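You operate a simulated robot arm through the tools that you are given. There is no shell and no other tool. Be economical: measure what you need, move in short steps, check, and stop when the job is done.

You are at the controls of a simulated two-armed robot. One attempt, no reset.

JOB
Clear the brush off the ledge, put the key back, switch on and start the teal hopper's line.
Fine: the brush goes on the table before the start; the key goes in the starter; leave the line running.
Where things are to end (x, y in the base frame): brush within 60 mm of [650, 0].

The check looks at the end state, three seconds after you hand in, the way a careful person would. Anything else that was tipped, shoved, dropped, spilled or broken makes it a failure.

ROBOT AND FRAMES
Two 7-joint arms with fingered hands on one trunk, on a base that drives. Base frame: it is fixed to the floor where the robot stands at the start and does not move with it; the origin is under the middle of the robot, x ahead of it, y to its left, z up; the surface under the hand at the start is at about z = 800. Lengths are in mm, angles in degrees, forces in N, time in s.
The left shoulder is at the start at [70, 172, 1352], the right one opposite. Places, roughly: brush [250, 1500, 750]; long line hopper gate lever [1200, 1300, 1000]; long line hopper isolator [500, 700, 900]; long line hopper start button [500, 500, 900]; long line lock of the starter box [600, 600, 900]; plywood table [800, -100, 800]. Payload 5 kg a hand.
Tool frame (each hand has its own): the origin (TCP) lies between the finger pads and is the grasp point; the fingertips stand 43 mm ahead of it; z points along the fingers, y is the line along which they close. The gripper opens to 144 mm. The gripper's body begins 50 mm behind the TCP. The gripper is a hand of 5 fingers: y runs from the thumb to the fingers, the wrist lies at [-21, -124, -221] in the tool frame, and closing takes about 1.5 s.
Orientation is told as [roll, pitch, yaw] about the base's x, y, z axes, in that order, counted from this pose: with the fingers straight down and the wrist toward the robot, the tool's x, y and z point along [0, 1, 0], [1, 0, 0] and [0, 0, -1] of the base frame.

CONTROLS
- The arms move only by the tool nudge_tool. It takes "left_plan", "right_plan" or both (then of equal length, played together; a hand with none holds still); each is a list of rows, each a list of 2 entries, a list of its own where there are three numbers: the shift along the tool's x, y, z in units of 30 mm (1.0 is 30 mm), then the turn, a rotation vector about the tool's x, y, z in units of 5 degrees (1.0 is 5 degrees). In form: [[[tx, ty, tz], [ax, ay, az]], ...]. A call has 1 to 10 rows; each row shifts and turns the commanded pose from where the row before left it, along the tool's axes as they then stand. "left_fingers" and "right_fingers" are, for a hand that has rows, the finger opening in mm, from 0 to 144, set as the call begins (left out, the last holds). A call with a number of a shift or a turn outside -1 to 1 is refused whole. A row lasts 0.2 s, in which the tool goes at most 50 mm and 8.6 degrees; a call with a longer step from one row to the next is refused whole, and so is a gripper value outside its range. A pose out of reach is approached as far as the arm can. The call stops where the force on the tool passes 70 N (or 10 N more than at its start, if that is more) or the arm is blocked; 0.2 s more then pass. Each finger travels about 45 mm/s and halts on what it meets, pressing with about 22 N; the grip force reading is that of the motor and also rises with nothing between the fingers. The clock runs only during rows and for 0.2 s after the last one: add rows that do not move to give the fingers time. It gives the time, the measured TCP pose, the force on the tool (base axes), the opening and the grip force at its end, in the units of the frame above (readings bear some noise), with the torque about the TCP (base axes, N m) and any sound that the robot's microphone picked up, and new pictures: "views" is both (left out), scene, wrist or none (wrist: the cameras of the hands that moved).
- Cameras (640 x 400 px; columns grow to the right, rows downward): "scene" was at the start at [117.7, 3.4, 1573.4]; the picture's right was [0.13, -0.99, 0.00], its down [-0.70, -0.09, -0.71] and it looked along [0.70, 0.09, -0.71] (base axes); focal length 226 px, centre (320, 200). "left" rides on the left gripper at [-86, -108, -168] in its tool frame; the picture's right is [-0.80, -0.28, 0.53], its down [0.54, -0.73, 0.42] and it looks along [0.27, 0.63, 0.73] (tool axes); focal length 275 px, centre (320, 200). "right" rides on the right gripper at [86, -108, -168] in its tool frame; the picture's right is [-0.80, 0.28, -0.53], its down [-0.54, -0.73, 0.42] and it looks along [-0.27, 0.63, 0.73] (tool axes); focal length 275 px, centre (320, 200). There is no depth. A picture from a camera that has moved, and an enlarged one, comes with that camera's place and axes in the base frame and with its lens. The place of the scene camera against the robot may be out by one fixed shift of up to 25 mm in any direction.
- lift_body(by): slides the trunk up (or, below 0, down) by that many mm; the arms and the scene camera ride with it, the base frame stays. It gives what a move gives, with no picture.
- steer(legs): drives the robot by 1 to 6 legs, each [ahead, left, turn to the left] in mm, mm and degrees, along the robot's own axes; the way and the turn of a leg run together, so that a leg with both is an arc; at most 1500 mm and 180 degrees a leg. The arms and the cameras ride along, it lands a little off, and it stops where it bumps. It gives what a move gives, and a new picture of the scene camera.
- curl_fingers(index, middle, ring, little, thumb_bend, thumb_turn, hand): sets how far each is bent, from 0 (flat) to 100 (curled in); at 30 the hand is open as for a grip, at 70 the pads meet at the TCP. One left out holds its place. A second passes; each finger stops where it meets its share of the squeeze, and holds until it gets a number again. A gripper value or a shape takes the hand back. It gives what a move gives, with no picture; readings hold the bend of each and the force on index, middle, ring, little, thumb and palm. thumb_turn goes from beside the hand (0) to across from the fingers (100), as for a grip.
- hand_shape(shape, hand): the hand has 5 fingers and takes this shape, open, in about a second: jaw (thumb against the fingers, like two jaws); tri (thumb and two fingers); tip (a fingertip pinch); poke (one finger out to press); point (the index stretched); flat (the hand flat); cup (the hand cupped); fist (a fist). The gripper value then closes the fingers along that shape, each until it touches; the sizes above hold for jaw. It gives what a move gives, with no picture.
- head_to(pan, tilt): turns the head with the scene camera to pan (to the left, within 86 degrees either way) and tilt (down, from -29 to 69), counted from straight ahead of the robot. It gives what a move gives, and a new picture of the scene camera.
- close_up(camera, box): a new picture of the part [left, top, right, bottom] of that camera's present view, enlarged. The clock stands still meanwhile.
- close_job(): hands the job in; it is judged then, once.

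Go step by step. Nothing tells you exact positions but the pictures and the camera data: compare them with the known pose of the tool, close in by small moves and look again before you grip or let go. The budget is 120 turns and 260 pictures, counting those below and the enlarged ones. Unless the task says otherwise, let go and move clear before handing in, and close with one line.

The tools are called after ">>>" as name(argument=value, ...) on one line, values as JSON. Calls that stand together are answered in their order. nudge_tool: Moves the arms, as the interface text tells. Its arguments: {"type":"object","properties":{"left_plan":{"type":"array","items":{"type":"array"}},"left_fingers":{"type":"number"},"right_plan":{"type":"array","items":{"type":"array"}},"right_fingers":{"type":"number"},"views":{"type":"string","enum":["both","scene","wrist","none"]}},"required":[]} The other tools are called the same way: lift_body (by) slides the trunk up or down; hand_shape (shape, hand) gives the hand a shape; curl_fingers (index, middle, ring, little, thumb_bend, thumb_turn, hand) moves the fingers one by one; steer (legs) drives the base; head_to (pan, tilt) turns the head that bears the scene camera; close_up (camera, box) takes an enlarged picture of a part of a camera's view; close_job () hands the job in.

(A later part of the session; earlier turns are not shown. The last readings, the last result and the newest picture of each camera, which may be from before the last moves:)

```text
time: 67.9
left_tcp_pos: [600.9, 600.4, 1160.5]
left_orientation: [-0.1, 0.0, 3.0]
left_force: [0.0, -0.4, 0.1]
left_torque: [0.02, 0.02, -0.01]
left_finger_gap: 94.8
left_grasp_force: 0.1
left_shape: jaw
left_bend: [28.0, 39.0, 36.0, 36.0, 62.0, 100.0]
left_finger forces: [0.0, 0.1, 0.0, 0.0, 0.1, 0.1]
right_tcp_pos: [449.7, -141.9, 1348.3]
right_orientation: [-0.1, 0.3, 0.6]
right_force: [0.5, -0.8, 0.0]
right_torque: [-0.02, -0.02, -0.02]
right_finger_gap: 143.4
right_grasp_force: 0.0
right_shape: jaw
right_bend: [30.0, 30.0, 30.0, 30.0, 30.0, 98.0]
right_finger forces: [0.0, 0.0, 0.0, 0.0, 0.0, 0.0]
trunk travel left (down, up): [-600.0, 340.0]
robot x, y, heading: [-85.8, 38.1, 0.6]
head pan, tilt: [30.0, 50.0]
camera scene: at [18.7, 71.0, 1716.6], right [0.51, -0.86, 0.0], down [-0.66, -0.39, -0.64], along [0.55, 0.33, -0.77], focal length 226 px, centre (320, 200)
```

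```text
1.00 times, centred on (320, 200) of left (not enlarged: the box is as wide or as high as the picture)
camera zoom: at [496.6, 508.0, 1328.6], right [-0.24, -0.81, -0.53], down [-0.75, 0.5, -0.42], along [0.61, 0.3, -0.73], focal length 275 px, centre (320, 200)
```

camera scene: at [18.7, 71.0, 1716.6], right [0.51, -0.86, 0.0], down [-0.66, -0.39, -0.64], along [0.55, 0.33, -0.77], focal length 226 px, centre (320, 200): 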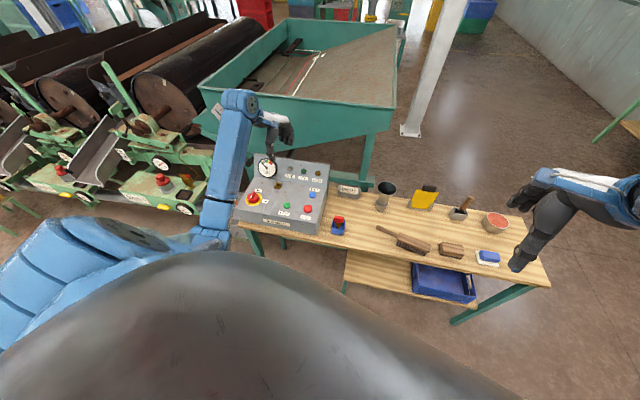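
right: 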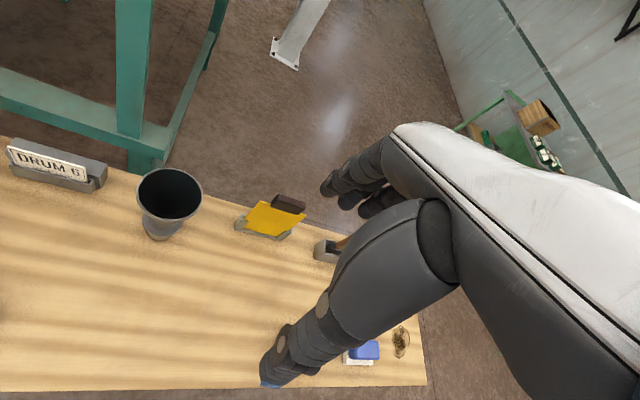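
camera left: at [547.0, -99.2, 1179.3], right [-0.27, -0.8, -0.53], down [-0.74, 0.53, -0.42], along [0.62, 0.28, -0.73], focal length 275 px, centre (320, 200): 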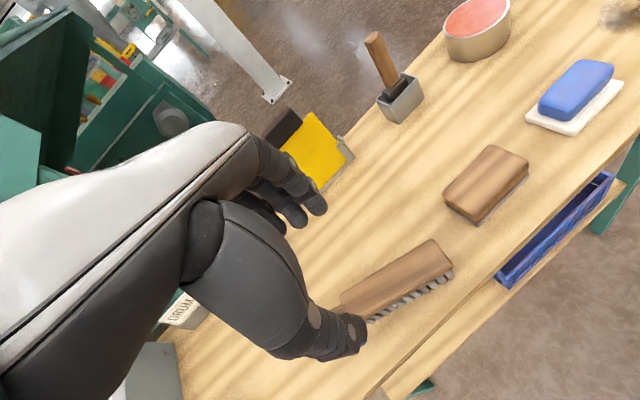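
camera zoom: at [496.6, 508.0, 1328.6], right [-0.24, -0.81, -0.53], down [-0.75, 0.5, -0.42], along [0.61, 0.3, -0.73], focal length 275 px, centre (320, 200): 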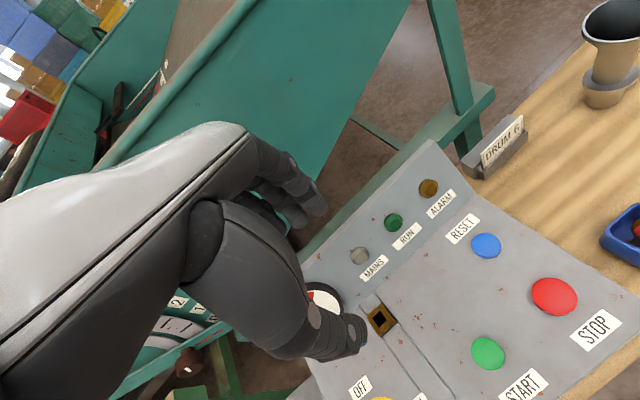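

Key tray ≈[590, 293], lock ≈[596, 652, 885], start ≈[513, 538], panel rotated ≈17°. I'll try the pinch shapes in free air to see where the fingertips meet.

>>> hand_shape(hand="left", shape="tri")

>>> nudge_tool(left_plan=[[[0, 0, 0], [0, 0, 0]], [[0, 0, 0], [0, 0, 0]], [[0, 0, 0], [0, 0, 0]], [[0, 0, 0], [0, 0, 0]], [[0, 0, 0], [0, 0, 0]], [[0, 0, 0], [0, 0, 0]], [[0, 0, 0], [0, 0, 0]]], left_fingers=15, views="wrist")

>>> hand_shape(hand="left", shape="tip")

>>> nudge_tool(left_plan=[[[0, 0, 0], [0, 0, 0]], [[0, 0, 0], [0, 0, 0]], [[0, 0, 0], [0, 0, 0]], [[0, 0, 0], [0, 0, 0]], [[0, 0, 0], [0, 0, 0]], [[0, 0, 0], [0, 0, 0]], [[0, 0, 0], [0, 0, 0]]], left_fingers=15, views="wrist")

```text
time: 68.8
left_tcp_pos: [599.6, 599.2, 1161.8]
left_orientation: [0.1, 0.0, 3.0]
left_force: [0.8, 0.3, 0.1]
left_torque: [0.01, -0.01, 0.03]
left_finger_gap: 143.8
left_grasp_force: 0.0
left_shape: tri
left_bend: [30.0, 30.0, 99.0, 99.0, 30.0, 98.0]
left_finger forces: [0.0, 0.0, 0.0, 0.0, 0.0, 0.1]
right_tcp_pos: [449.3, -143.4, 1348.1]
right_orientation: [0.0, 0.2, 0.6]
right_force: [0.5, 0.1, 0.2]
right_torque: [-0.02, 0.02, -0.01]
right_finger_gap: 143.9
right_grasp_force: 0.2
right_shape: jaw
right_bend: [30.0, 30.0, 30.0, 30.0, 30.0, 98.0]
right_finger forces: [0.0, 0.0, 0.0, 0.0, 0.0, 0.0]
trunk travel left (down, up): [-600.0, 340.0]
robot x, y, heading: [-84.8, 38.7, 0.8]
head pan, tilt: [30.0, 50.0]
```

```text
time: 70.4
left_tcp_pos: [600.5, 598.5, 1161.9]
left_orientation: [0.1, 0.0, 3.2]
left_force: [0.0, -0.2, 0.6]
left_torque: [-0.02, 0.0, 0.01]
left_finger_gap: 15.3
left_grasp_force: 0.1
left_shape: tri
left_bend: [72.0, 64.0, 99.0, 99.0, 73.0, 100.0]
left_finger forces: [0.1, 0.0, 0.1, 0.1, 0.0, 0.0]
right_tcp_pos: [449.8, -142.4, 1347.7]
right_orientation: [-0.1, 0.1, 0.6]
right_force: [-0.1, -0.5, 0.8]
right_torque: [-0.01, -0.02, 0.0]
right_finger_gap: 144.0
right_grasp_force: 0.1
right_shape: jaw
right_bend: [30.0, 30.0, 30.0, 30.0, 30.0, 98.0]
right_finger forces: [0.1, 0.1, 0.0, 0.0, 0.0, 0.1]
trunk travel left (down, up): [-600.0, 340.0]
robot x, y, heading: [-87.3, 39.0, 0.8]
head pan, tilt: [30.0, 50.0]
camera left: at [496.5, 507.4, 1328.9], right [-0.24, -0.81, -0.53], down [-0.75, 0.5, -0.42], along [0.61, 0.3, -0.73], focal length 275 px, centre (320, 200)
```

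left: 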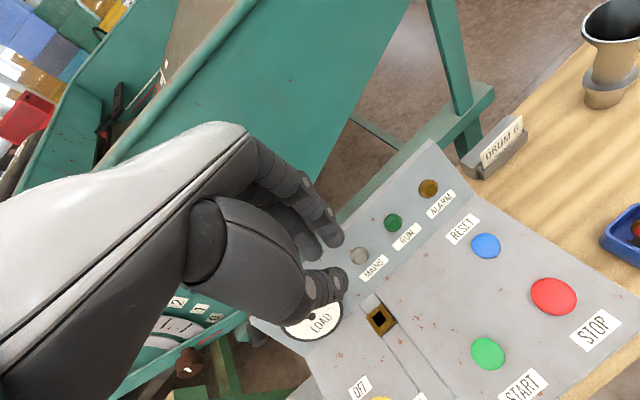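

```text
time: 71.3
left_tcp_pos: [600.8, 599.2, 1161.1]
left_orientation: [0.0, 0.1, 3.1]
left_force: [0.0, -0.1, -0.3]
left_torque: [0.01, 0.0, -0.05]
left_finger_gap: 143.7
left_grasp_force: 0.2
left_shape: tip
left_bend: [30.0, 98.0, 99.0, 99.0, 30.0, 98.0]
left_finger forces: [0.0, 0.0, 0.0, 0.0, 0.0, 0.0]
right_tcp_pos: [448.9, -143.6, 1348.3]
right_orientation: [-0.1, 0.3, 0.5]
right_force: [-0.2, -0.1, -0.1]
right_torque: [-0.02, 0.03, 0.03]
right_finger_gap: 143.6
right_grasp_force: 0.1
right_shape: jaw
right_bend: [30.0, 30.0, 30.0, 30.0, 30.0, 98.0]
right_finger forces: [0.0, 0.1, 0.0, 0.0, 0.0, 0.0]
trunk travel left (down, up): [-600.0, 340.0]
robot x, y, heading: [-86.1, 38.2, 0.6]
head pan, tilt: [30.0, 50.0]
```

```text
time: 72.9
left_tcp_pos: [600.2, 599.2, 1160.1]
left_orientation: [0.1, 0.0, 3.1]
left_force: [-0.5, 0.8, -0.7]
left_torque: [0.0, -0.02, 0.04]
left_finger_gap: 15.0
left_grasp_force: 0.1
left_shape: tip
left_bend: [71.0, 98.0, 99.0, 99.0, 73.0, 100.0]
left_finger forces: [0.0, 0.0, 0.1, 0.0, 0.0, 0.1]
right_tcp_pos: [450.5, -141.9, 1349.1]
right_orientation: [0.0, 0.2, 0.6]
right_force: [0.6, 0.1, -1.0]
right_torque: [0.01, 0.01, -0.01]
right_finger_gap: 143.5
right_grasp_force: 0.1
right_shape: jaw
right_bend: [30.0, 30.0, 30.0, 30.0, 30.0, 98.0]
right_finger forces: [0.0, 0.1, 0.0, 0.1, 0.0, 0.0]
trunk travel left (down, up): [-600.0, 340.0]
robot x, y, heading: [-81.9, 35.0, 0.6]
head pan, tilt: [30.0, 50.0]
camera left: at [496.5, 507.4, 1328.9], right [-0.24, -0.81, -0.53], down [-0.75, 0.5, -0.42], along [0.61, 0.3, -0.73], focal length 275 px, centre (320, 200)
```

left: 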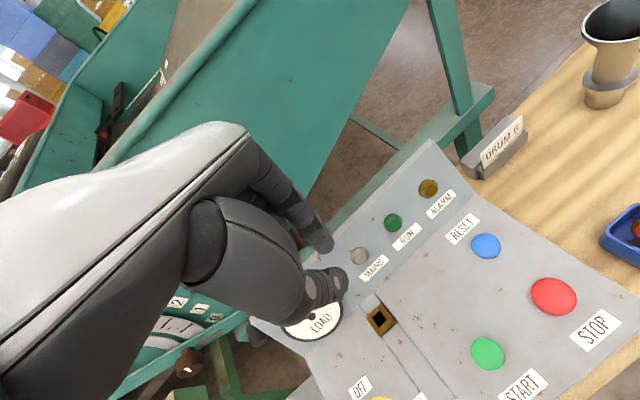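

Fingertips meet ~40 mm ahead of the TCP. I'll use "tri" for the key and move the left hand toward the tray.

>>> hand_shape(hand="left", shape="tri")

>>> nudge_tool(left_plan=[[[-1, 0, 0], [0, 0, 0]], [[-1, 0, 0], [0, 0, 0]], [[-1, 0, 0], [0, 0, 0]], [[-1, 0, 0], [0, 0, 0]], [[-1, 0, 0], [0, 0, 0]], [[-1, 0, 0], [0, 0, 0]], [[-1, -0.2, 0], [0, 0, 0]], [[-1, -0.2, 0], [0, 0, 0]]], left_fingers=70, views="both")

```text
time: 73.8
left_tcp_pos: [599.4, 600.4, 1161.5]
left_orientation: [0.1, 0.0, 3.1]
left_force: [1.0, -0.9, 0.7]
left_torque: [-0.02, 0.0, 0.01]
left_finger_gap: 143.4
left_grasp_force: 0.0
left_shape: tri
left_bend: [30.0, 30.0, 99.0, 99.0, 30.0, 98.0]
left_finger forces: [0.0, 0.0, 0.0, 0.1, 0.0, 0.0]
right_tcp_pos: [449.1, -143.2, 1348.1]
right_orientation: [0.0, 0.2, 0.6]
right_force: [0.2, 0.5, 0.3]
right_torque: [-0.01, 0.0, 0.02]
right_finger_gap: 143.8
right_grasp_force: 0.1
right_shape: jaw
right_bend: [30.0, 30.0, 30.0, 30.0, 30.0, 98.0]
right_finger forces: [0.1, 0.0, 0.1, 0.0, 0.0, 0.0]
trunk travel left (down, up): [-600.0, 340.0]
robot x, y, heading: [-83.3, 36.3, 0.5]
head pan, tilt: [30.0, 50.0]
```

```text
time: 75.6
left_tcp_pos: [599.1, 358.1, 1161.7]
left_orientation: [0.0, 0.0, 2.9]
left_force: [-0.3, -0.2, 0.5]
left_torque: [0.03, -0.05, 0.04]
left_finger_gap: 70.5
left_grasp_force: 0.0
left_shape: tri
left_bend: [74.0, 45.0, 99.0, 99.0, 71.0, 100.0]
left_finger forces: [0.0, 0.1, 0.0, 0.1, 0.0, 0.0]
right_tcp_pos: [449.1, -144.0, 1347.8]
right_orientation: [0.0, 0.2, 0.6]
right_force: [0.5, -1.5, 0.2]
right_torque: [0.01, 0.0, -0.01]
right_finger_gap: 143.8
right_grasp_force: 0.1
right_shape: jaw
right_bend: [30.0, 30.0, 30.0, 30.0, 30.0, 98.0]
right_finger forces: [0.1, 0.1, 0.0, 0.0, 0.0, 0.1]
trunk travel left (down, up): [-600.0, 340.0]
robot x, y, heading: [-83.6, 40.5, 0.8]
head pan, tilt: [30.0, 50.0]
camera scene: at [18.5, 68.8, 1716.7], right [0.51, -0.86, 0.0], down [-0.66, -0.39, -0.64], along [0.55, 0.33, -0.77], focal length 226 px, centre (320, 200)
camera left: at [496.3, 265.6, 1329.3], right [-0.24, -0.81, -0.54], down [-0.75, 0.5, -0.42], along [0.61, 0.3, -0.73], focal length 275 px, centre (320, 200)
```

scene: 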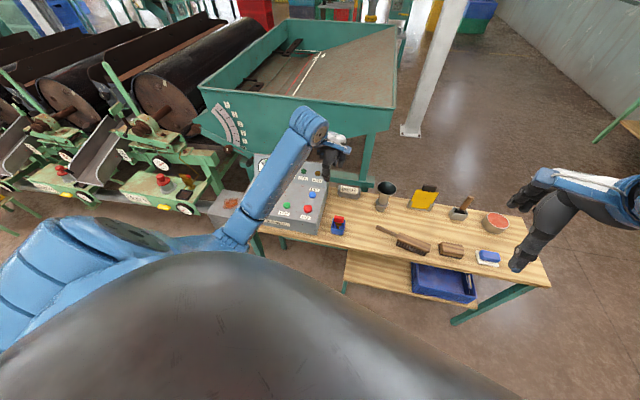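
left: 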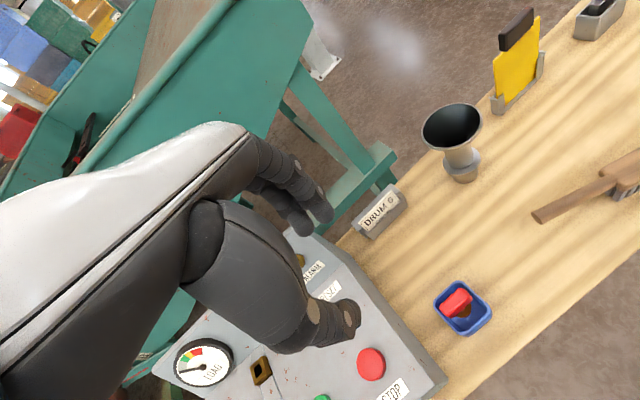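

The arm follows well. Key handle is at about [578, 299, 885]. I'll move above it for a closer look, fingers more open.

>>> nudge_tool(left_plan=[[[-0.39, -0.16, 0.9], [0, 0, 0]], [[-0.39, -0.16, 0.9], [0, 0, 0]], [[-0.39, -0.16, 0.9], [0, 0, 0]], [[-0.39, -0.16, 0.9], [0, 0, 0]], [[-0.39, -0.16, 0.9], [0, 0, 0]]], left_fingers=100, views="wrist")

>>> close_up(camera="scene", box=[280, 160, 400, 240])

>>> close_up(camera="left", box=[320, 160, 480, 300])

```text
time: 76.8
left_tcp_pos: [580.9, 298.2, 1026.1]
left_orientation: [0.1, 0.0, 3.1]
left_force: [0.1, -0.6, 0.5]
left_torque: [0.01, -0.02, 0.03]
left_finger_gap: 100.0
left_grasp_force: 0.1
left_shape: tri
left_bend: [73.0, 38.0, 99.0, 99.0, 60.0, 99.0]
left_finger forces: [0.0, 0.1, 0.0, 0.1, 0.1, 0.0]
right_tcp_pos: [448.7, -142.7, 1349.2]
right_orientation: [0.0, 0.3, 0.6]
right_force: [-0.2, 0.5, 0.4]
right_torque: [-0.01, -0.01, 0.02]
right_finger_gap: 143.8
right_grasp_force: 0.0
right_shape: jaw
right_bend: [30.0, 30.0, 30.0, 30.0, 30.0, 98.0]
right_finger forces: [0.0, 0.0, 0.0, 0.0, 0.1, 0.0]
trunk travel left (down, up): [-600.0, 340.0]
robot x, y, heading: [-84.8, 37.7, 0.7]
head pan, tilt: [30.0, 50.0]
camera left: at [476.5, 205.9, 1193.6], right [-0.24, -0.81, -0.54], down [-0.75, 0.5, -0.42], along [0.61, 0.3, -0.73], focal length 275 px, centre (320, 200)
```

left: 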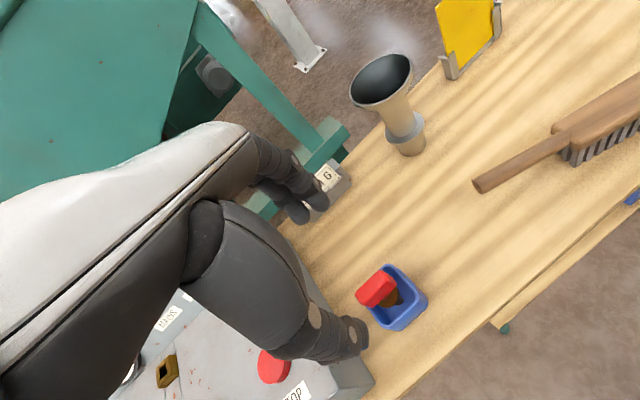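

```text
5.00 times, centred on (340, 200) of scene
camera zoom: at [18.4, 69.5, 1716.7], right [0.51, -0.86, 0.0], down [-0.66, -0.39, -0.64], along [0.55, 0.33, -0.77], focal length 1130 px, centre (220, 200)
```

zoom: 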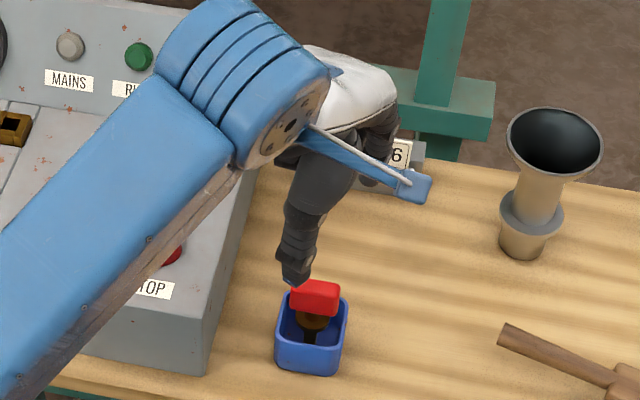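

```text
2.86 times, centred on (400, 230) of left
camera zoom: at [476.5, 205.9, 1193.6], right [-0.24, -0.81, -0.54], down [-0.75, 0.5, -0.42], along [0.61, 0.3, -0.73], focal length 786 px, centre (91, 114)
```

zoom: 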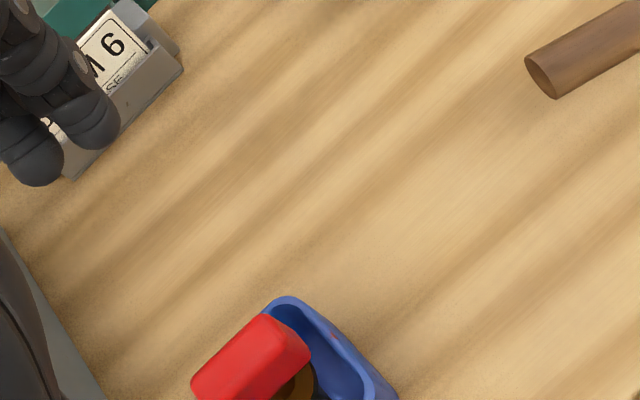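

>>> close_up(camera="left", box=[340, 250, 440, 340])

>>> close_up(camera="scene", box=[320, 205, 360, 240])

```text
4.44 times, centred on (390, 295) of left
camera zoom: at [476.5, 205.9, 1193.6], right [-0.24, -0.81, -0.54], down [-0.75, 0.5, -0.42], along [0.61, 0.3, -0.73], focal length 1224 px, centre (9, -222)
```

zoom: 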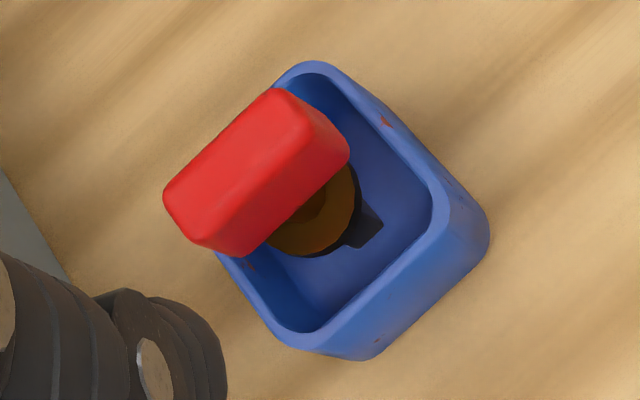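

```text
11.43 times, centred on (340, 222) of scene
camera zoom: at [18.4, 69.5, 1716.7], right [0.51, -0.86, 0.0], down [-0.66, -0.39, -0.64], along [0.55, 0.33, -0.77], focal length 2583 px, centre (91, -57)
```

zoom: 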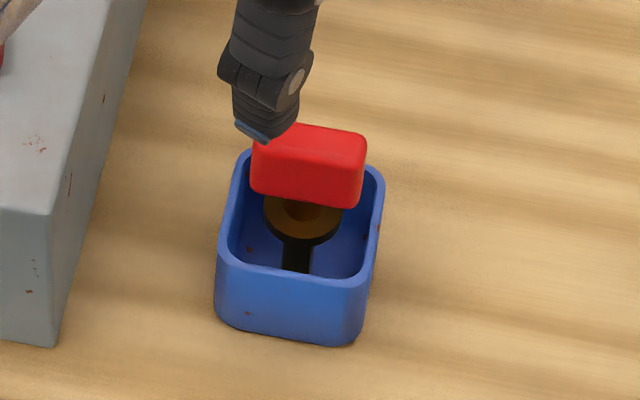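

The handle is a 39×14 mm block, top at z≈900, yaw ≈20°. I'll turn to match, center on it and descend to just above.

>>> nudge_tool(left_plan=[[[0, 0, 0], [0, 0, -0.9]], [[0, 0, 0], [0, 0, -0.9]], [[0, 0, 0], [0, 0, -0.8]], [[0, 0, 0], [0, 0, -0.8]], [[-0.2, -0.16, 0.7], [0, 0, 0]], [[0, 0, 0.7], [0, 0, 0]], [[0, 0, 0.7], [0, 0, 0]], [[0, 0, 0.6], [0, 0, 0]]], left_fingers=80, views="wrist")

>>> close_up(camera="scene", box=[300, 185, 380, 245])

```text
time: 78.6
left_tcp_pos: [578.9, 293.1, 944.8]
left_orientation: [0.1, 0.1, 20.2]
left_force: [0.0, -0.3, 0.1]
left_torque: [0.0, -0.02, 0.01]
left_finger_gap: 80.5
left_grasp_force: 0.0
left_shape: tri
left_bend: [74.0, 42.0, 99.0, 99.0, 67.0, 100.0]
left_finger forces: [0.1, 0.0, 0.0, 0.1, 0.0, 0.1]
right_tcp_pos: [450.4, -144.4, 1346.8]
right_orientation: [0.1, 0.2, 0.6]
right_force: [0.1, 0.3, -0.6]
right_torque: [0.04, 0.03, -0.01]
right_finger_gap: 143.7
right_grasp_force: 0.1
right_shape: jaw
right_bend: [30.0, 30.0, 30.0, 30.0, 30.0, 98.0]
right_finger forces: [0.1, 0.0, 0.0, 0.0, 0.0, 0.0]
trunk travel left (down, up): [-600.0, 340.0]
robot x, y, heading: [-83.9, 38.4, 0.7]
head pan, tilt: [30.0, 50.0]
camera left: at [506.7, 174.2, 1112.6], right [0.01, -0.84, -0.54], down [-0.87, 0.26, -0.42], along [0.5, 0.47, -0.73], focal length 275 px, centre (320, 200)
```

left: 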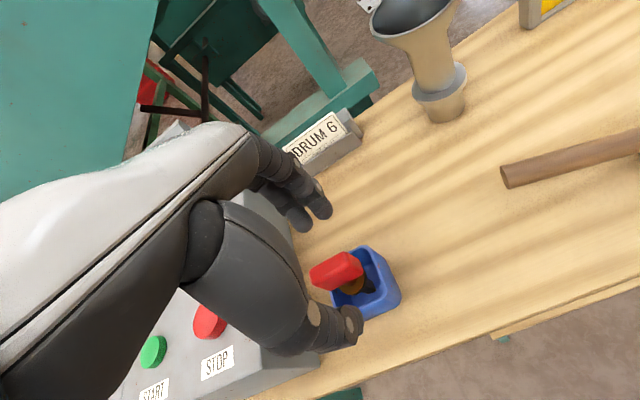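

```text
6.67 times, centred on (340, 215) of scene
camera zoom: at [18.5, 69.7, 1716.7], right [0.51, -0.86, 0.0], down [-0.66, -0.39, -0.64], along [0.55, 0.33, -0.77], focal length 1507 px, centre (187, 100)
```

zoom: 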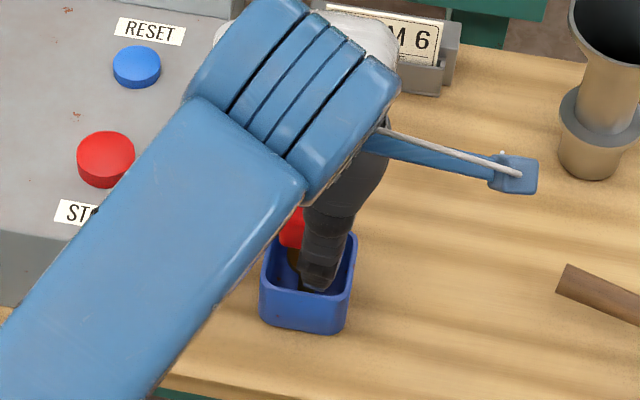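

>>> close_up(camera="left", box=[280, 170, 420, 370])

```text
2.00 times, centred on (350, 270) of left
camera zoom: at [506.7, 174.2, 1112.6], right [0.01, -0.84, -0.54], down [-0.87, 0.26, -0.42], along [0.5, 0.47, -0.73], focal length 551 px, centre (260, 60)
```

zoom: 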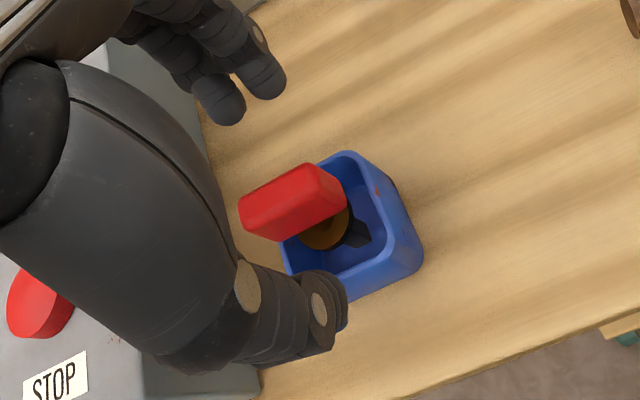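

Well aligned. I'll descend to TCP z≈910 and close on the handle.

>>> nudge_tool(left_plan=[[[0, -0.08, 0.4], [0, 0, 0]], [[0, 0, 0.4], [0, 0, 0]], [[0, 0, 0.36], [0, 0, 0]]], views="wrist")

```text
time: 79.4
left_tcp_pos: [576.4, 290.5, 910.0]
left_orientation: [0.0, -0.1, 20.2]
left_force: [-0.6, 0.5, -0.4]
left_torque: [0.02, 0.01, 0.02]
left_finger_gap: 80.4
left_grasp_force: 0.1
left_shape: tri
left_bend: [74.0, 42.0, 99.0, 99.0, 67.0, 100.0]
left_finger forces: [0.0, 0.0, 0.0, 0.0, 0.0, 0.0]
right_tcp_pos: [449.8, -142.1, 1346.7]
right_orientation: [0.0, 0.1, 0.6]
right_force: [-0.1, 0.2, -0.1]
right_torque: [0.01, 0.0, -0.02]
right_finger_gap: 143.6
right_grasp_force: 0.0
right_shape: jaw
right_bend: [30.0, 30.0, 30.0, 30.0, 30.0, 98.0]
right_finger forces: [0.0, 0.0, 0.0, 0.0, 0.0, 0.0]
trunk travel left (down, up): [-600.0, 340.0]
robot x, y, heading: [-84.4, 35.0, 0.5]
head pan, tilt: [30.0, 50.0]
camera left: at [504.4, 173.1, 1077.8], right [0.01, -0.84, -0.53], down [-0.87, 0.26, -0.42], along [0.5, 0.47, -0.73], focal length 275 px, centre (320, 200)
```

left: 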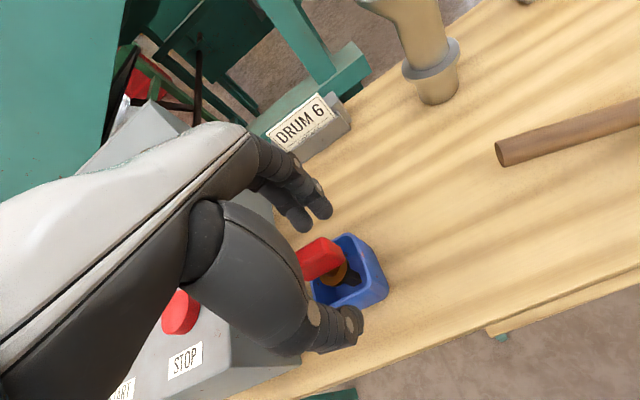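

>>> nudge_tool(left_plan=[[[0, 0, 0], [0, 0, 0]], [[0, 0, 0], [0, 0, 0]], [[0, 0, 0], [0, 0, 0]], [[0, 0, 0], [0, 0, 0]], [[0, 0, 0], [0, 0, 0]], [[0, 0, 0], [0, 0, 0]]], left_fingers=3, views="wrist")

>>> close_up(camera="left", box=[280, 170, 420, 370])

```text
time: 80.8
left_tcp_pos: [576.3, 291.0, 910.2]
left_orientation: [0.1, 0.0, 20.1]
left_force: [-0.3, -0.4, -0.2]
left_torque: [-0.01, -0.01, 0.04]
left_finger_gap: 13.0
left_grasp_force: 21.8
left_shape: tri
left_bend: [72.0, 65.0, 100.0, 100.0, 73.0, 100.0]
left_finger forces: [10.0, 9.4, 0.0, 0.0, 19.4, 0.1]
right_tcp_pos: [448.2, -143.3, 1348.6]
right_orientation: [0.0, 0.2, 0.6]
right_force: [0.3, -0.1, -0.1]
right_torque: [0.0, -0.01, 0.01]
right_finger_gap: 143.7
right_grasp_force: 0.1
right_shape: jaw
right_bend: [30.0, 30.0, 30.0, 30.0, 30.0, 98.0]
right_finger forces: [0.1, 0.1, 0.0, 0.1, 0.0, 0.1]
trunk travel left (down, up): [-600.0, 340.0]
robot x, y, heading: [-86.4, 38.1, 0.8]
head pan, tilt: [30.0, 50.0]
camera left: at [504.2, 173.0, 1077.8], right [0.01, -0.84, -0.53], down [-0.87, 0.26, -0.42], along [0.5, 0.47, -0.73], focal length 275 px, centre (320, 200)
```

left: 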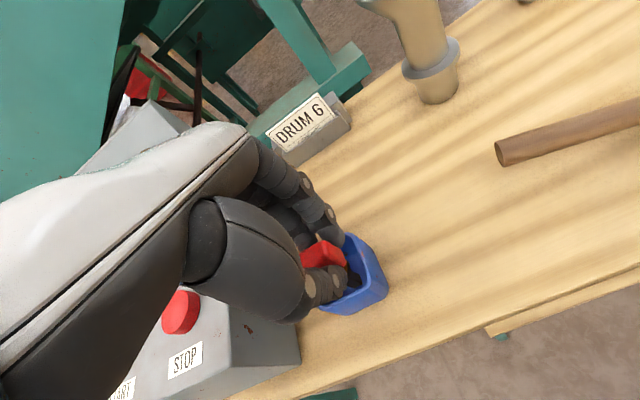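

```text
2.00 times, centred on (350, 270) of left
camera zoom: at [504.2, 173.0, 1077.8], right [0.01, -0.84, -0.53], down [-0.87, 0.26, -0.42], along [0.5, 0.47, -0.73], focal length 551 px, centre (260, 60)
```

zoom: 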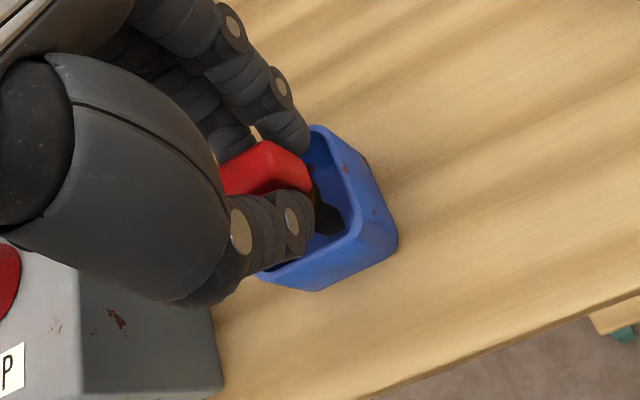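

Firm three-point grip on the handle. Lifting slowly.

>>> nudge_tool(left_plan=[[[0, 0, -0.4], [0, 0, 0]], [[0, 0, -0.4], [0, 0, 0]], [[0, 0, -0.6], [0, 0, 0]], [[0, 0, -0.8], [0, 0, 0]], [[0, 0, -0.8], [0, 0, 0]], [[0, 0, -0.8], [0, 0, 0]], [[0, 0, -0.8], [0, 0, 0]]], views="both")

>>> close_up(camera="left", box=[280, 190, 420, 330])

>>> close_up(camera="scene", box=[300, 145, 380, 245])

```text
time: 82.4
left_tcp_pos: [577.1, 290.4, 1049.1]
left_orientation: [0.1, -0.1, 20.1]
left_force: [-0.2, 0.6, -1.3]
left_torque: [0.01, 0.06, 0.0]
left_finger_gap: 13.2
left_grasp_force: 22.1
left_shape: tri
left_bend: [72.0, 65.0, 100.0, 100.0, 73.0, 100.0]
left_finger forces: [10.0, 9.4, 0.0, 0.0, 19.5, 0.0]
right_tcp_pos: [448.8, -143.1, 1346.6]
right_orientation: [0.0, 0.1, 0.6]
right_force: [0.5, 0.9, -0.7]
right_torque: [0.01, 0.0, -0.01]
right_finger_gap: 144.0
right_grasp_force: 0.1
right_shape: jaw
right_bend: [30.0, 30.0, 30.0, 30.0, 30.0, 98.0]
right_finger forces: [0.1, 0.0, 0.1, 0.0, 0.0, 0.1]
trunk travel left (down, up): [-600.0, 340.0]
robot x, y, heading: [-86.2, 34.4, 0.5]
head pan, tilt: [30.0, 50.0]
camera scene: at [18.9, 69.6, 1716.6], right [0.51, -0.86, 0.0], down [-0.66, -0.39, -0.64], along [0.55, 0.33, -0.77], focal length 226 px, centre (320, 200)
camera left: at [504.1, 172.4, 1216.2], right [0.01, -0.84, -0.54], down [-0.87, 0.26, -0.42], along [0.5, 0.47, -0.73], focal length 275 px, centre (320, 200)
```

scene: 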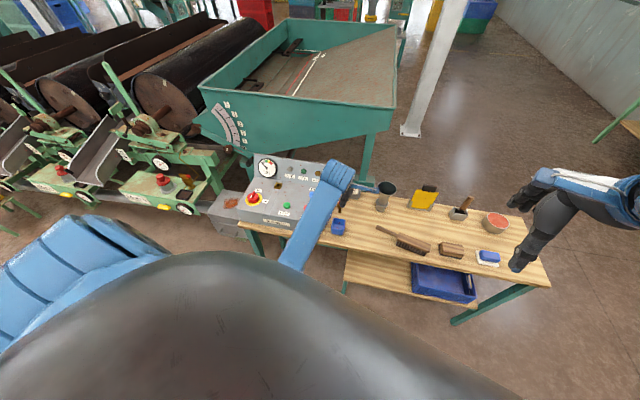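
left: 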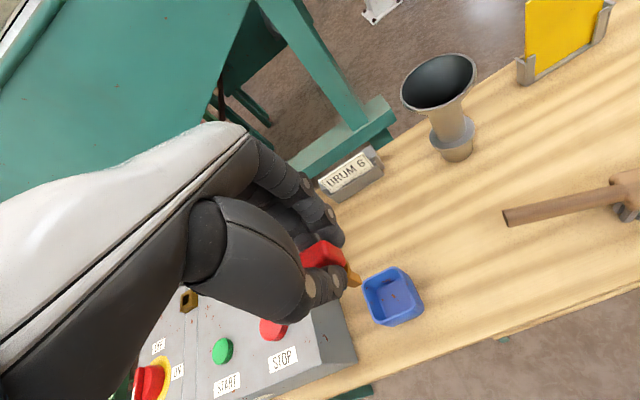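

```text
2.86 times, centred on (350, 260) of left
camera zoom: at [504.1, 172.4, 1216.2], right [0.01, -0.84, -0.54], down [-0.87, 0.26, -0.42], along [0.5, 0.47, -0.73], focal length 786 px, centre (234, 29)
```

zoom: 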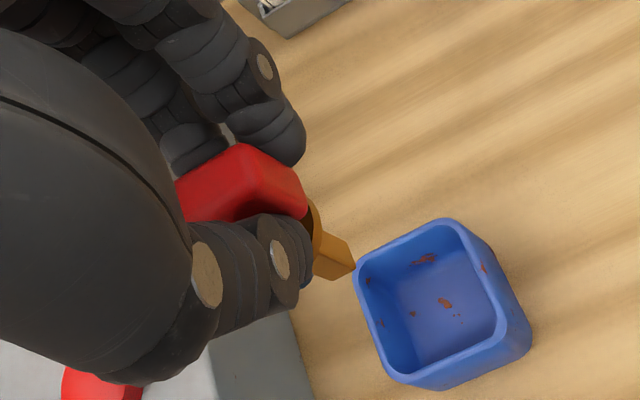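

```text
4.00 times, centred on (340, 195) of scene
camera zoom: at [18.9, 69.6, 1716.6], right [0.51, -0.86, 0.0], down [-0.66, -0.39, -0.64], along [0.55, 0.33, -0.77], focal length 904 px, centre (240, 220)
```

zoom: 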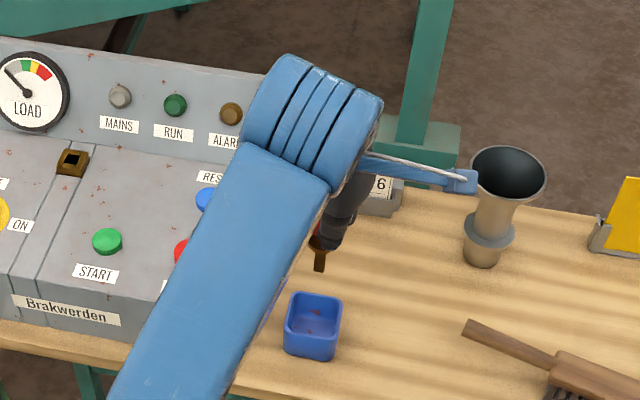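

The key is held, its square shank tip ≈101 mm ahead of the TCP. Triangulation puts the lock at ≈[592, 648, 902] on a level panel of yaw ≈16.5°, so insertion is vertical. Moving there at height.

>>> nudge_tool(left_plan=[[[0, 0, 0], [0, 0, 0.72]], [[1, 0.35, 0], [0, 0, 0]], [[1, 0.35, 0], [0, 0, 0]], [[1, 0.35, 0], [0, 0, 0]], [[1, 0.35, 0], [0, 0, 0]], [[1, 0.35, 0], [0, 0, 0]], [[1, 0.35, 0], [0, 0, 0]], [[1, 0.35, 0], [0, 0, 0]], [[1, 0.35, 0], [0, 0, 0]], [[1, 0.35, 0], [0, 0, 0]]], views="both")

>>> close_up(camera="left", box=[280, 190, 420, 330])

```text
time: 84.6
left_tcp_pos: [589.8, 577.5, 1047.3]
left_orientation: [-0.1, 0.0, 16.5]
left_force: [-0.4, -1.1, -1.6]
left_torque: [0.0, 0.0, -0.03]
left_finger_gap: 12.8
left_grasp_force: 21.1
left_shape: tri
left_bend: [72.0, 65.0, 100.0, 100.0, 73.0, 100.0]
left_finger forces: [10.0, 9.5, 0.1, 0.0, 19.6, 0.0]
right_tcp_pos: [449.6, -141.9, 1347.5]
right_orientation: [0.0, 0.3, 0.7]
right_force: [-0.4, 0.7, 0.3]
right_torque: [-0.03, -0.01, 0.01]
right_finger_gap: 143.8
right_grasp_force: 0.1
right_shape: jaw
right_bend: [30.0, 30.0, 30.0, 30.0, 30.0, 98.0]
right_finger forces: [0.1, 0.0, 0.0, 0.1, 0.0, 0.1]
trunk travel left (down, up): [-600.0, 340.0]
robot x, y, heading: [-86.5, 42.2, 0.4]
head pan, tilt: [30.0, 50.0]
camera scene: at [18.6, 72.0, 1716.6], right [0.51, -0.86, 0.0], down [-0.66, -0.39, -0.64], along [0.55, 0.33, -0.77], focal length 226 px, centre (320, 200)
camera left: at [510.5, 463.8, 1215.1], right [-0.05, -0.84, -0.53], down [-0.85, 0.31, -0.42], along [0.53, 0.43, -0.73], focal length 275 px, centre (320, 200)
```

scene: 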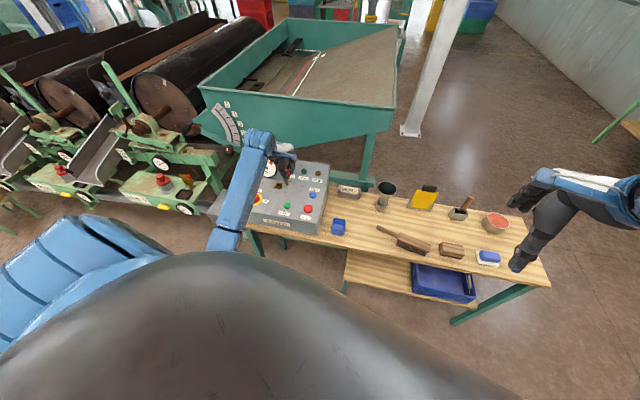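
left: 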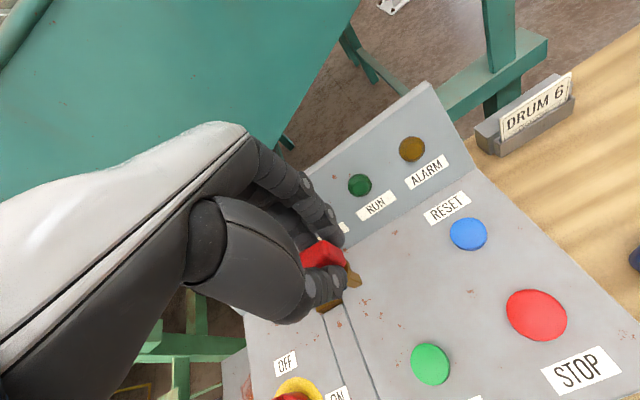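

```text
2.86 times, centred on (350, 260) of left
camera zoom: at [510.5, 463.8, 1215.1], right [-0.05, -0.84, -0.53], down [-0.85, 0.31, -0.42], along [0.53, 0.43, -0.73], focal length 786 px, centre (234, 29)
```

zoom: 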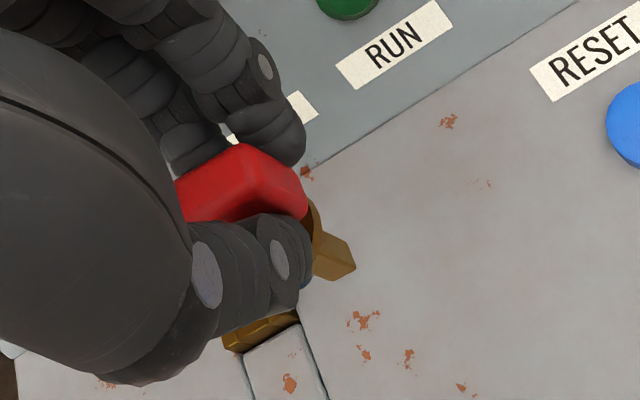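

Panel geometry confirmed (start button predicted exactly). Moving over the lock and down to ~20 mm above it.

>>> nudge_tool(left_plan=[[[0.97, 0.39, 0], [0, 0, 0]], [[0.97, 0.39, 0], [0, 0, 0]], [[0, 0, 0.4], [0, 0, 0]], [[0, 0, 0.35], [0, 0, 0]]], views="wrist")

>>> close_up(camera="scene", box=[260, 160, 308, 200])

>>> close_up(camera="left", box=[280, 190, 420, 330])

```text
time: 85.6
left_tcp_pos: [596.1, 638.8, 1025.8]
left_orientation: [0.0, 0.0, 16.5]
left_force: [-0.2, 0.5, -0.9]
left_torque: [0.02, 0.01, -0.03]
left_finger_gap: 13.1
left_grasp_force: 22.5
left_shape: tri
left_bend: [72.0, 65.0, 100.0, 100.0, 73.0, 100.0]
left_finger forces: [10.0, 9.5, 0.1, 0.0, 19.5, 0.1]
right_tcp_pos: [448.6, -143.6, 1347.8]
right_orientation: [0.0, 0.1, 0.5]
right_force: [-0.2, -0.6, -1.1]
right_torque: [0.04, 0.0, -0.02]
right_finger_gap: 143.8
right_grasp_force: 0.0
right_shape: jaw
right_bend: [30.0, 30.0, 30.0, 30.0, 30.0, 98.0]
right_finger forces: [0.0, 0.1, 0.0, 0.0, 0.1, 0.1]
trunk travel left (down, up): [-600.0, 340.0]
robot x, y, heading: [-85.7, 36.6, 0.6]
head pan, tilt: [30.0, 50.0]
camera left: at [515.8, 524.6, 1194.2], right [-0.05, -0.84, -0.53], down [-0.85, 0.31, -0.42], along [0.52, 0.43, -0.73], focal length 275 px, centre (320, 200)
```

left: 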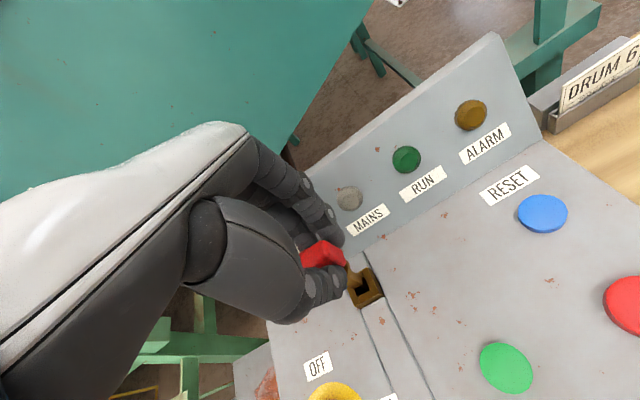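

```text
10.00 times, centred on (284, 180) of scene
camera zoom: at [18.7, 70.2, 1716.6], right [0.51, -0.86, 0.0], down [-0.66, -0.39, -0.64], along [0.55, 0.33, -0.77], focal length 2260 px, centre (680, 400)
```

zoom: 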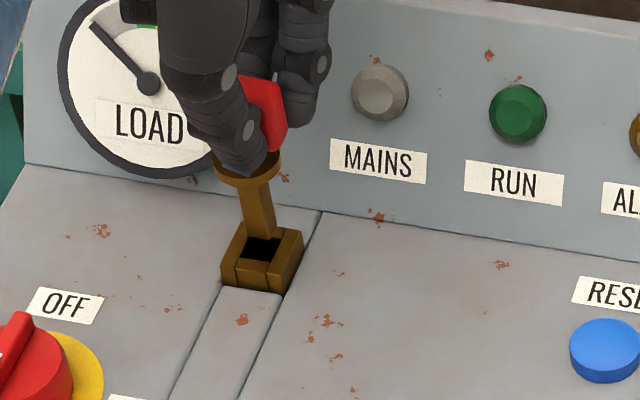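

```text
2.86 times, centred on (350, 260) of left
camera zoom: at [515.8, 524.6, 1194.2], right [-0.05, -0.84, -0.53], down [-0.85, 0.31, -0.42], along [0.52, 0.43, -0.73], focal length 786 px, centre (234, 29)
```

zoom: 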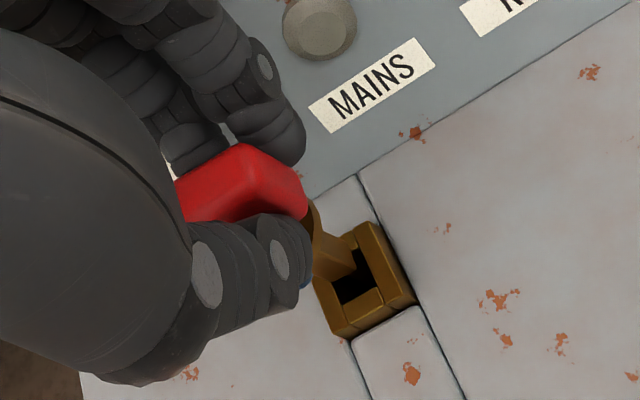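

Very good view: the shank is just over the socket, orientation matches. I'll zoom in more to measure the offset.

>>> close_up(camera="scene", box=[274, 172, 298, 192])

>>> close_up(camera="left", box=[330, 245, 400, 315])

```text
16.00 times, centred on (286, 182) of scene
camera zoom: at [18.7, 70.2, 1716.6], right [0.51, -0.86, 0.0], down [-0.66, -0.39, -0.64], along [0.55, 0.33, -0.77], focal length 3616 px, centre (864, 488)
```

zoom: 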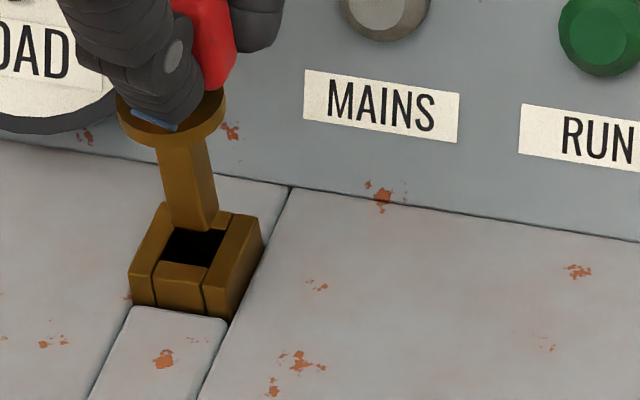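

```text
5.71 times, centred on (365, 280) of left
camera zoom: at [515.8, 524.6, 1194.2], right [-0.05, -0.84, -0.53], down [-0.85, 0.31, -0.42], along [0.52, 0.43, -0.73], focal length 1573 px, centre (63, -257)
```

zoom: 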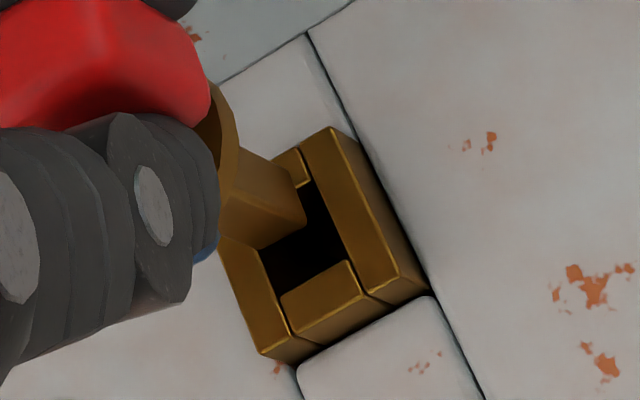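

Estimated: tip ≈15 mm above the rim and ≈2–3 mm short in +y. I'll adjust, lower 8 mm and re-measure.

>>> nudge_tool(left_plan=[[[0.08, 0.04, 0.13], [0, 0, 0]], [[0, 0, 0.13], [0, 0, 0]]], views="none")

>>> close_up(camera="scene", box=[274, 172, 298, 192])

>>> close_up(camera="left", box=[330, 245, 400, 315])

```text
time: 86.2
left_tcp_pos: [595.6, 641.6, 1018.9]
left_orientation: [0.1, 0.0, 16.5]
left_force: [-0.2, 0.4, -0.9]
left_torque: [-0.04, 0.0, 0.02]
left_finger_gap: 13.0
left_grasp_force: 21.8
left_shape: tri
left_bend: [72.0, 65.0, 100.0, 100.0, 73.0, 100.0]
left_finger forces: [10.0, 9.5, 0.0, 0.1, 19.6, 0.0]
right_tcp_pos: [448.9, -143.2, 1347.3]
right_orientation: [0.0, 0.2, 0.6]
right_force: [0.8, 0.7, 0.4]
right_torque: [0.01, 0.01, 0.04]
right_finger_gap: 143.7
right_grasp_force: 0.1
right_shape: jaw
right_bend: [30.0, 30.0, 30.0, 30.0, 30.0, 98.0]
right_finger forces: [0.0, 0.0, 0.1, 0.0, 0.0, 0.0]
trunk travel left (down, up): [-600.0, 340.0]
robot x, y, heading: [-84.0, 37.7, 0.7]
head pan, tilt: [30.0, 50.0]
```

```text
16.00 times, centred on (286, 182) of scene
camera zoom: at [18.7, 70.4, 1716.6], right [0.51, -0.86, 0.0], down [-0.66, -0.39, -0.64], along [0.55, 0.33, -0.77], focal length 3616 px, centre (864, 488)
```

zoom: 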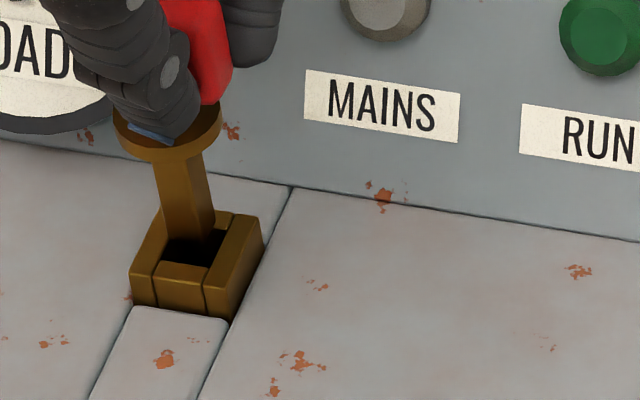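

```text
5.71 times, centred on (365, 280) of left
camera zoom: at [516.5, 528.0, 1186.1], right [-0.05, -0.84, -0.53], down [-0.85, 0.31, -0.42], along [0.52, 0.44, -0.73], focal length 1573 px, centre (63, -257)
```

zoom: 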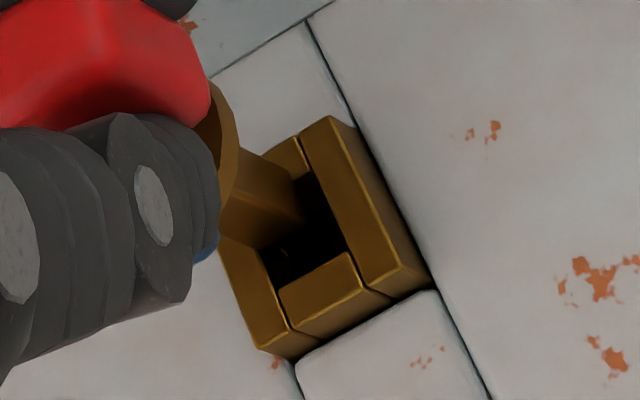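

Close to centered; I'll nudge slightly +x and descend in small steps watching the force.

>>> nudge_tool(left_plan=[[[0, 0.04, 0.1], [0, 0, 0]], [[0, 0, 0.13], [0, 0, 0]]], views="none")

>>> close_up(camera="scene", box=[274, 172, 298, 192])

>>> close_up(camera="left", box=[330, 245, 400, 315])

```text
time: 86.8
left_tcp_pos: [595.4, 640.7, 1016.4]
left_orientation: [0.2, -0.4, 16.6]
left_force: [-1.4, -2.3, 22.0]
left_torque: [-0.05, 0.03, -0.02]
left_finger_gap: 14.0
left_grasp_force: 22.3
left_shape: tri
left_bend: [72.0, 65.0, 100.0, 100.0, 73.0, 100.0]
left_finger forces: [12.3, 12.1, 0.1, 0.0, 25.7, 0.0]
right_tcp_pos: [447.9, -145.1, 1348.4]
right_orientation: [0.1, 0.0, 0.6]
right_force: [-0.3, -0.5, -0.2]
right_torque: [-0.01, 0.01, -0.05]
right_finger_gap: 143.7
right_grasp_force: 0.0
right_shape: jaw
right_bend: [30.0, 30.0, 30.0, 30.0, 30.0, 98.0]
right_finger forces: [0.0, 0.1, 0.1, 0.0, 0.1, 0.1]
trunk travel left (down, up): [-600.0, 340.0]
robot x, y, heading: [-84.4, 38.4, 0.8]
head pan, tilt: [30.0, 50.0]
```

```text
16.00 times, centred on (286, 182) of scene
camera zoom: at [15.5, 67.6, 1717.3], right [0.51, -0.86, 0.0], down [-0.66, -0.39, -0.64], along [0.55, 0.33, -0.76], focal length 3616 px, centre (864, 488)
```

zoom: 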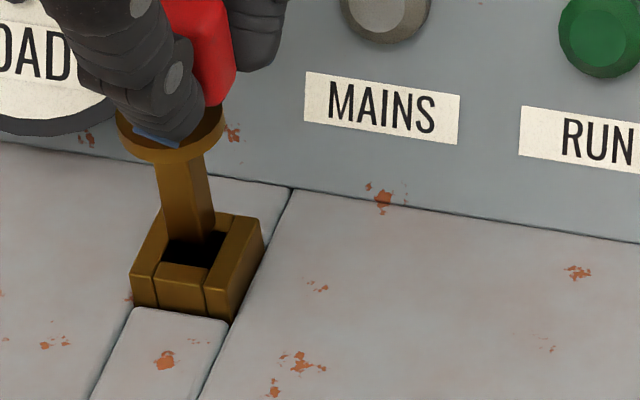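

```text
5.71 times, centred on (365, 280) of left
camera zoom: at [516.0, 527.2, 1183.3], right [-0.04, -0.84, -0.54], down [-0.85, 0.32, -0.43], along [0.53, 0.44, -0.73], focal length 1573 px, centre (63, -257)
```

zoom: 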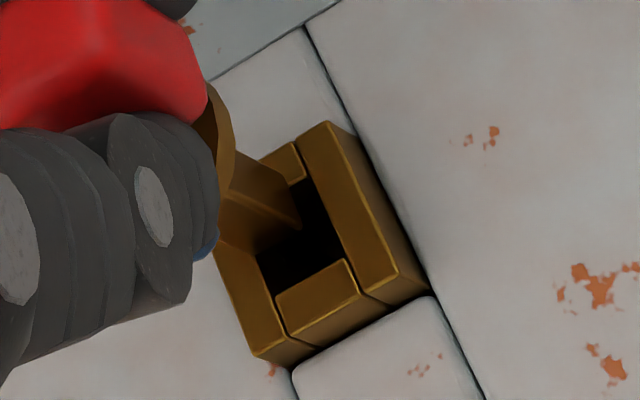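

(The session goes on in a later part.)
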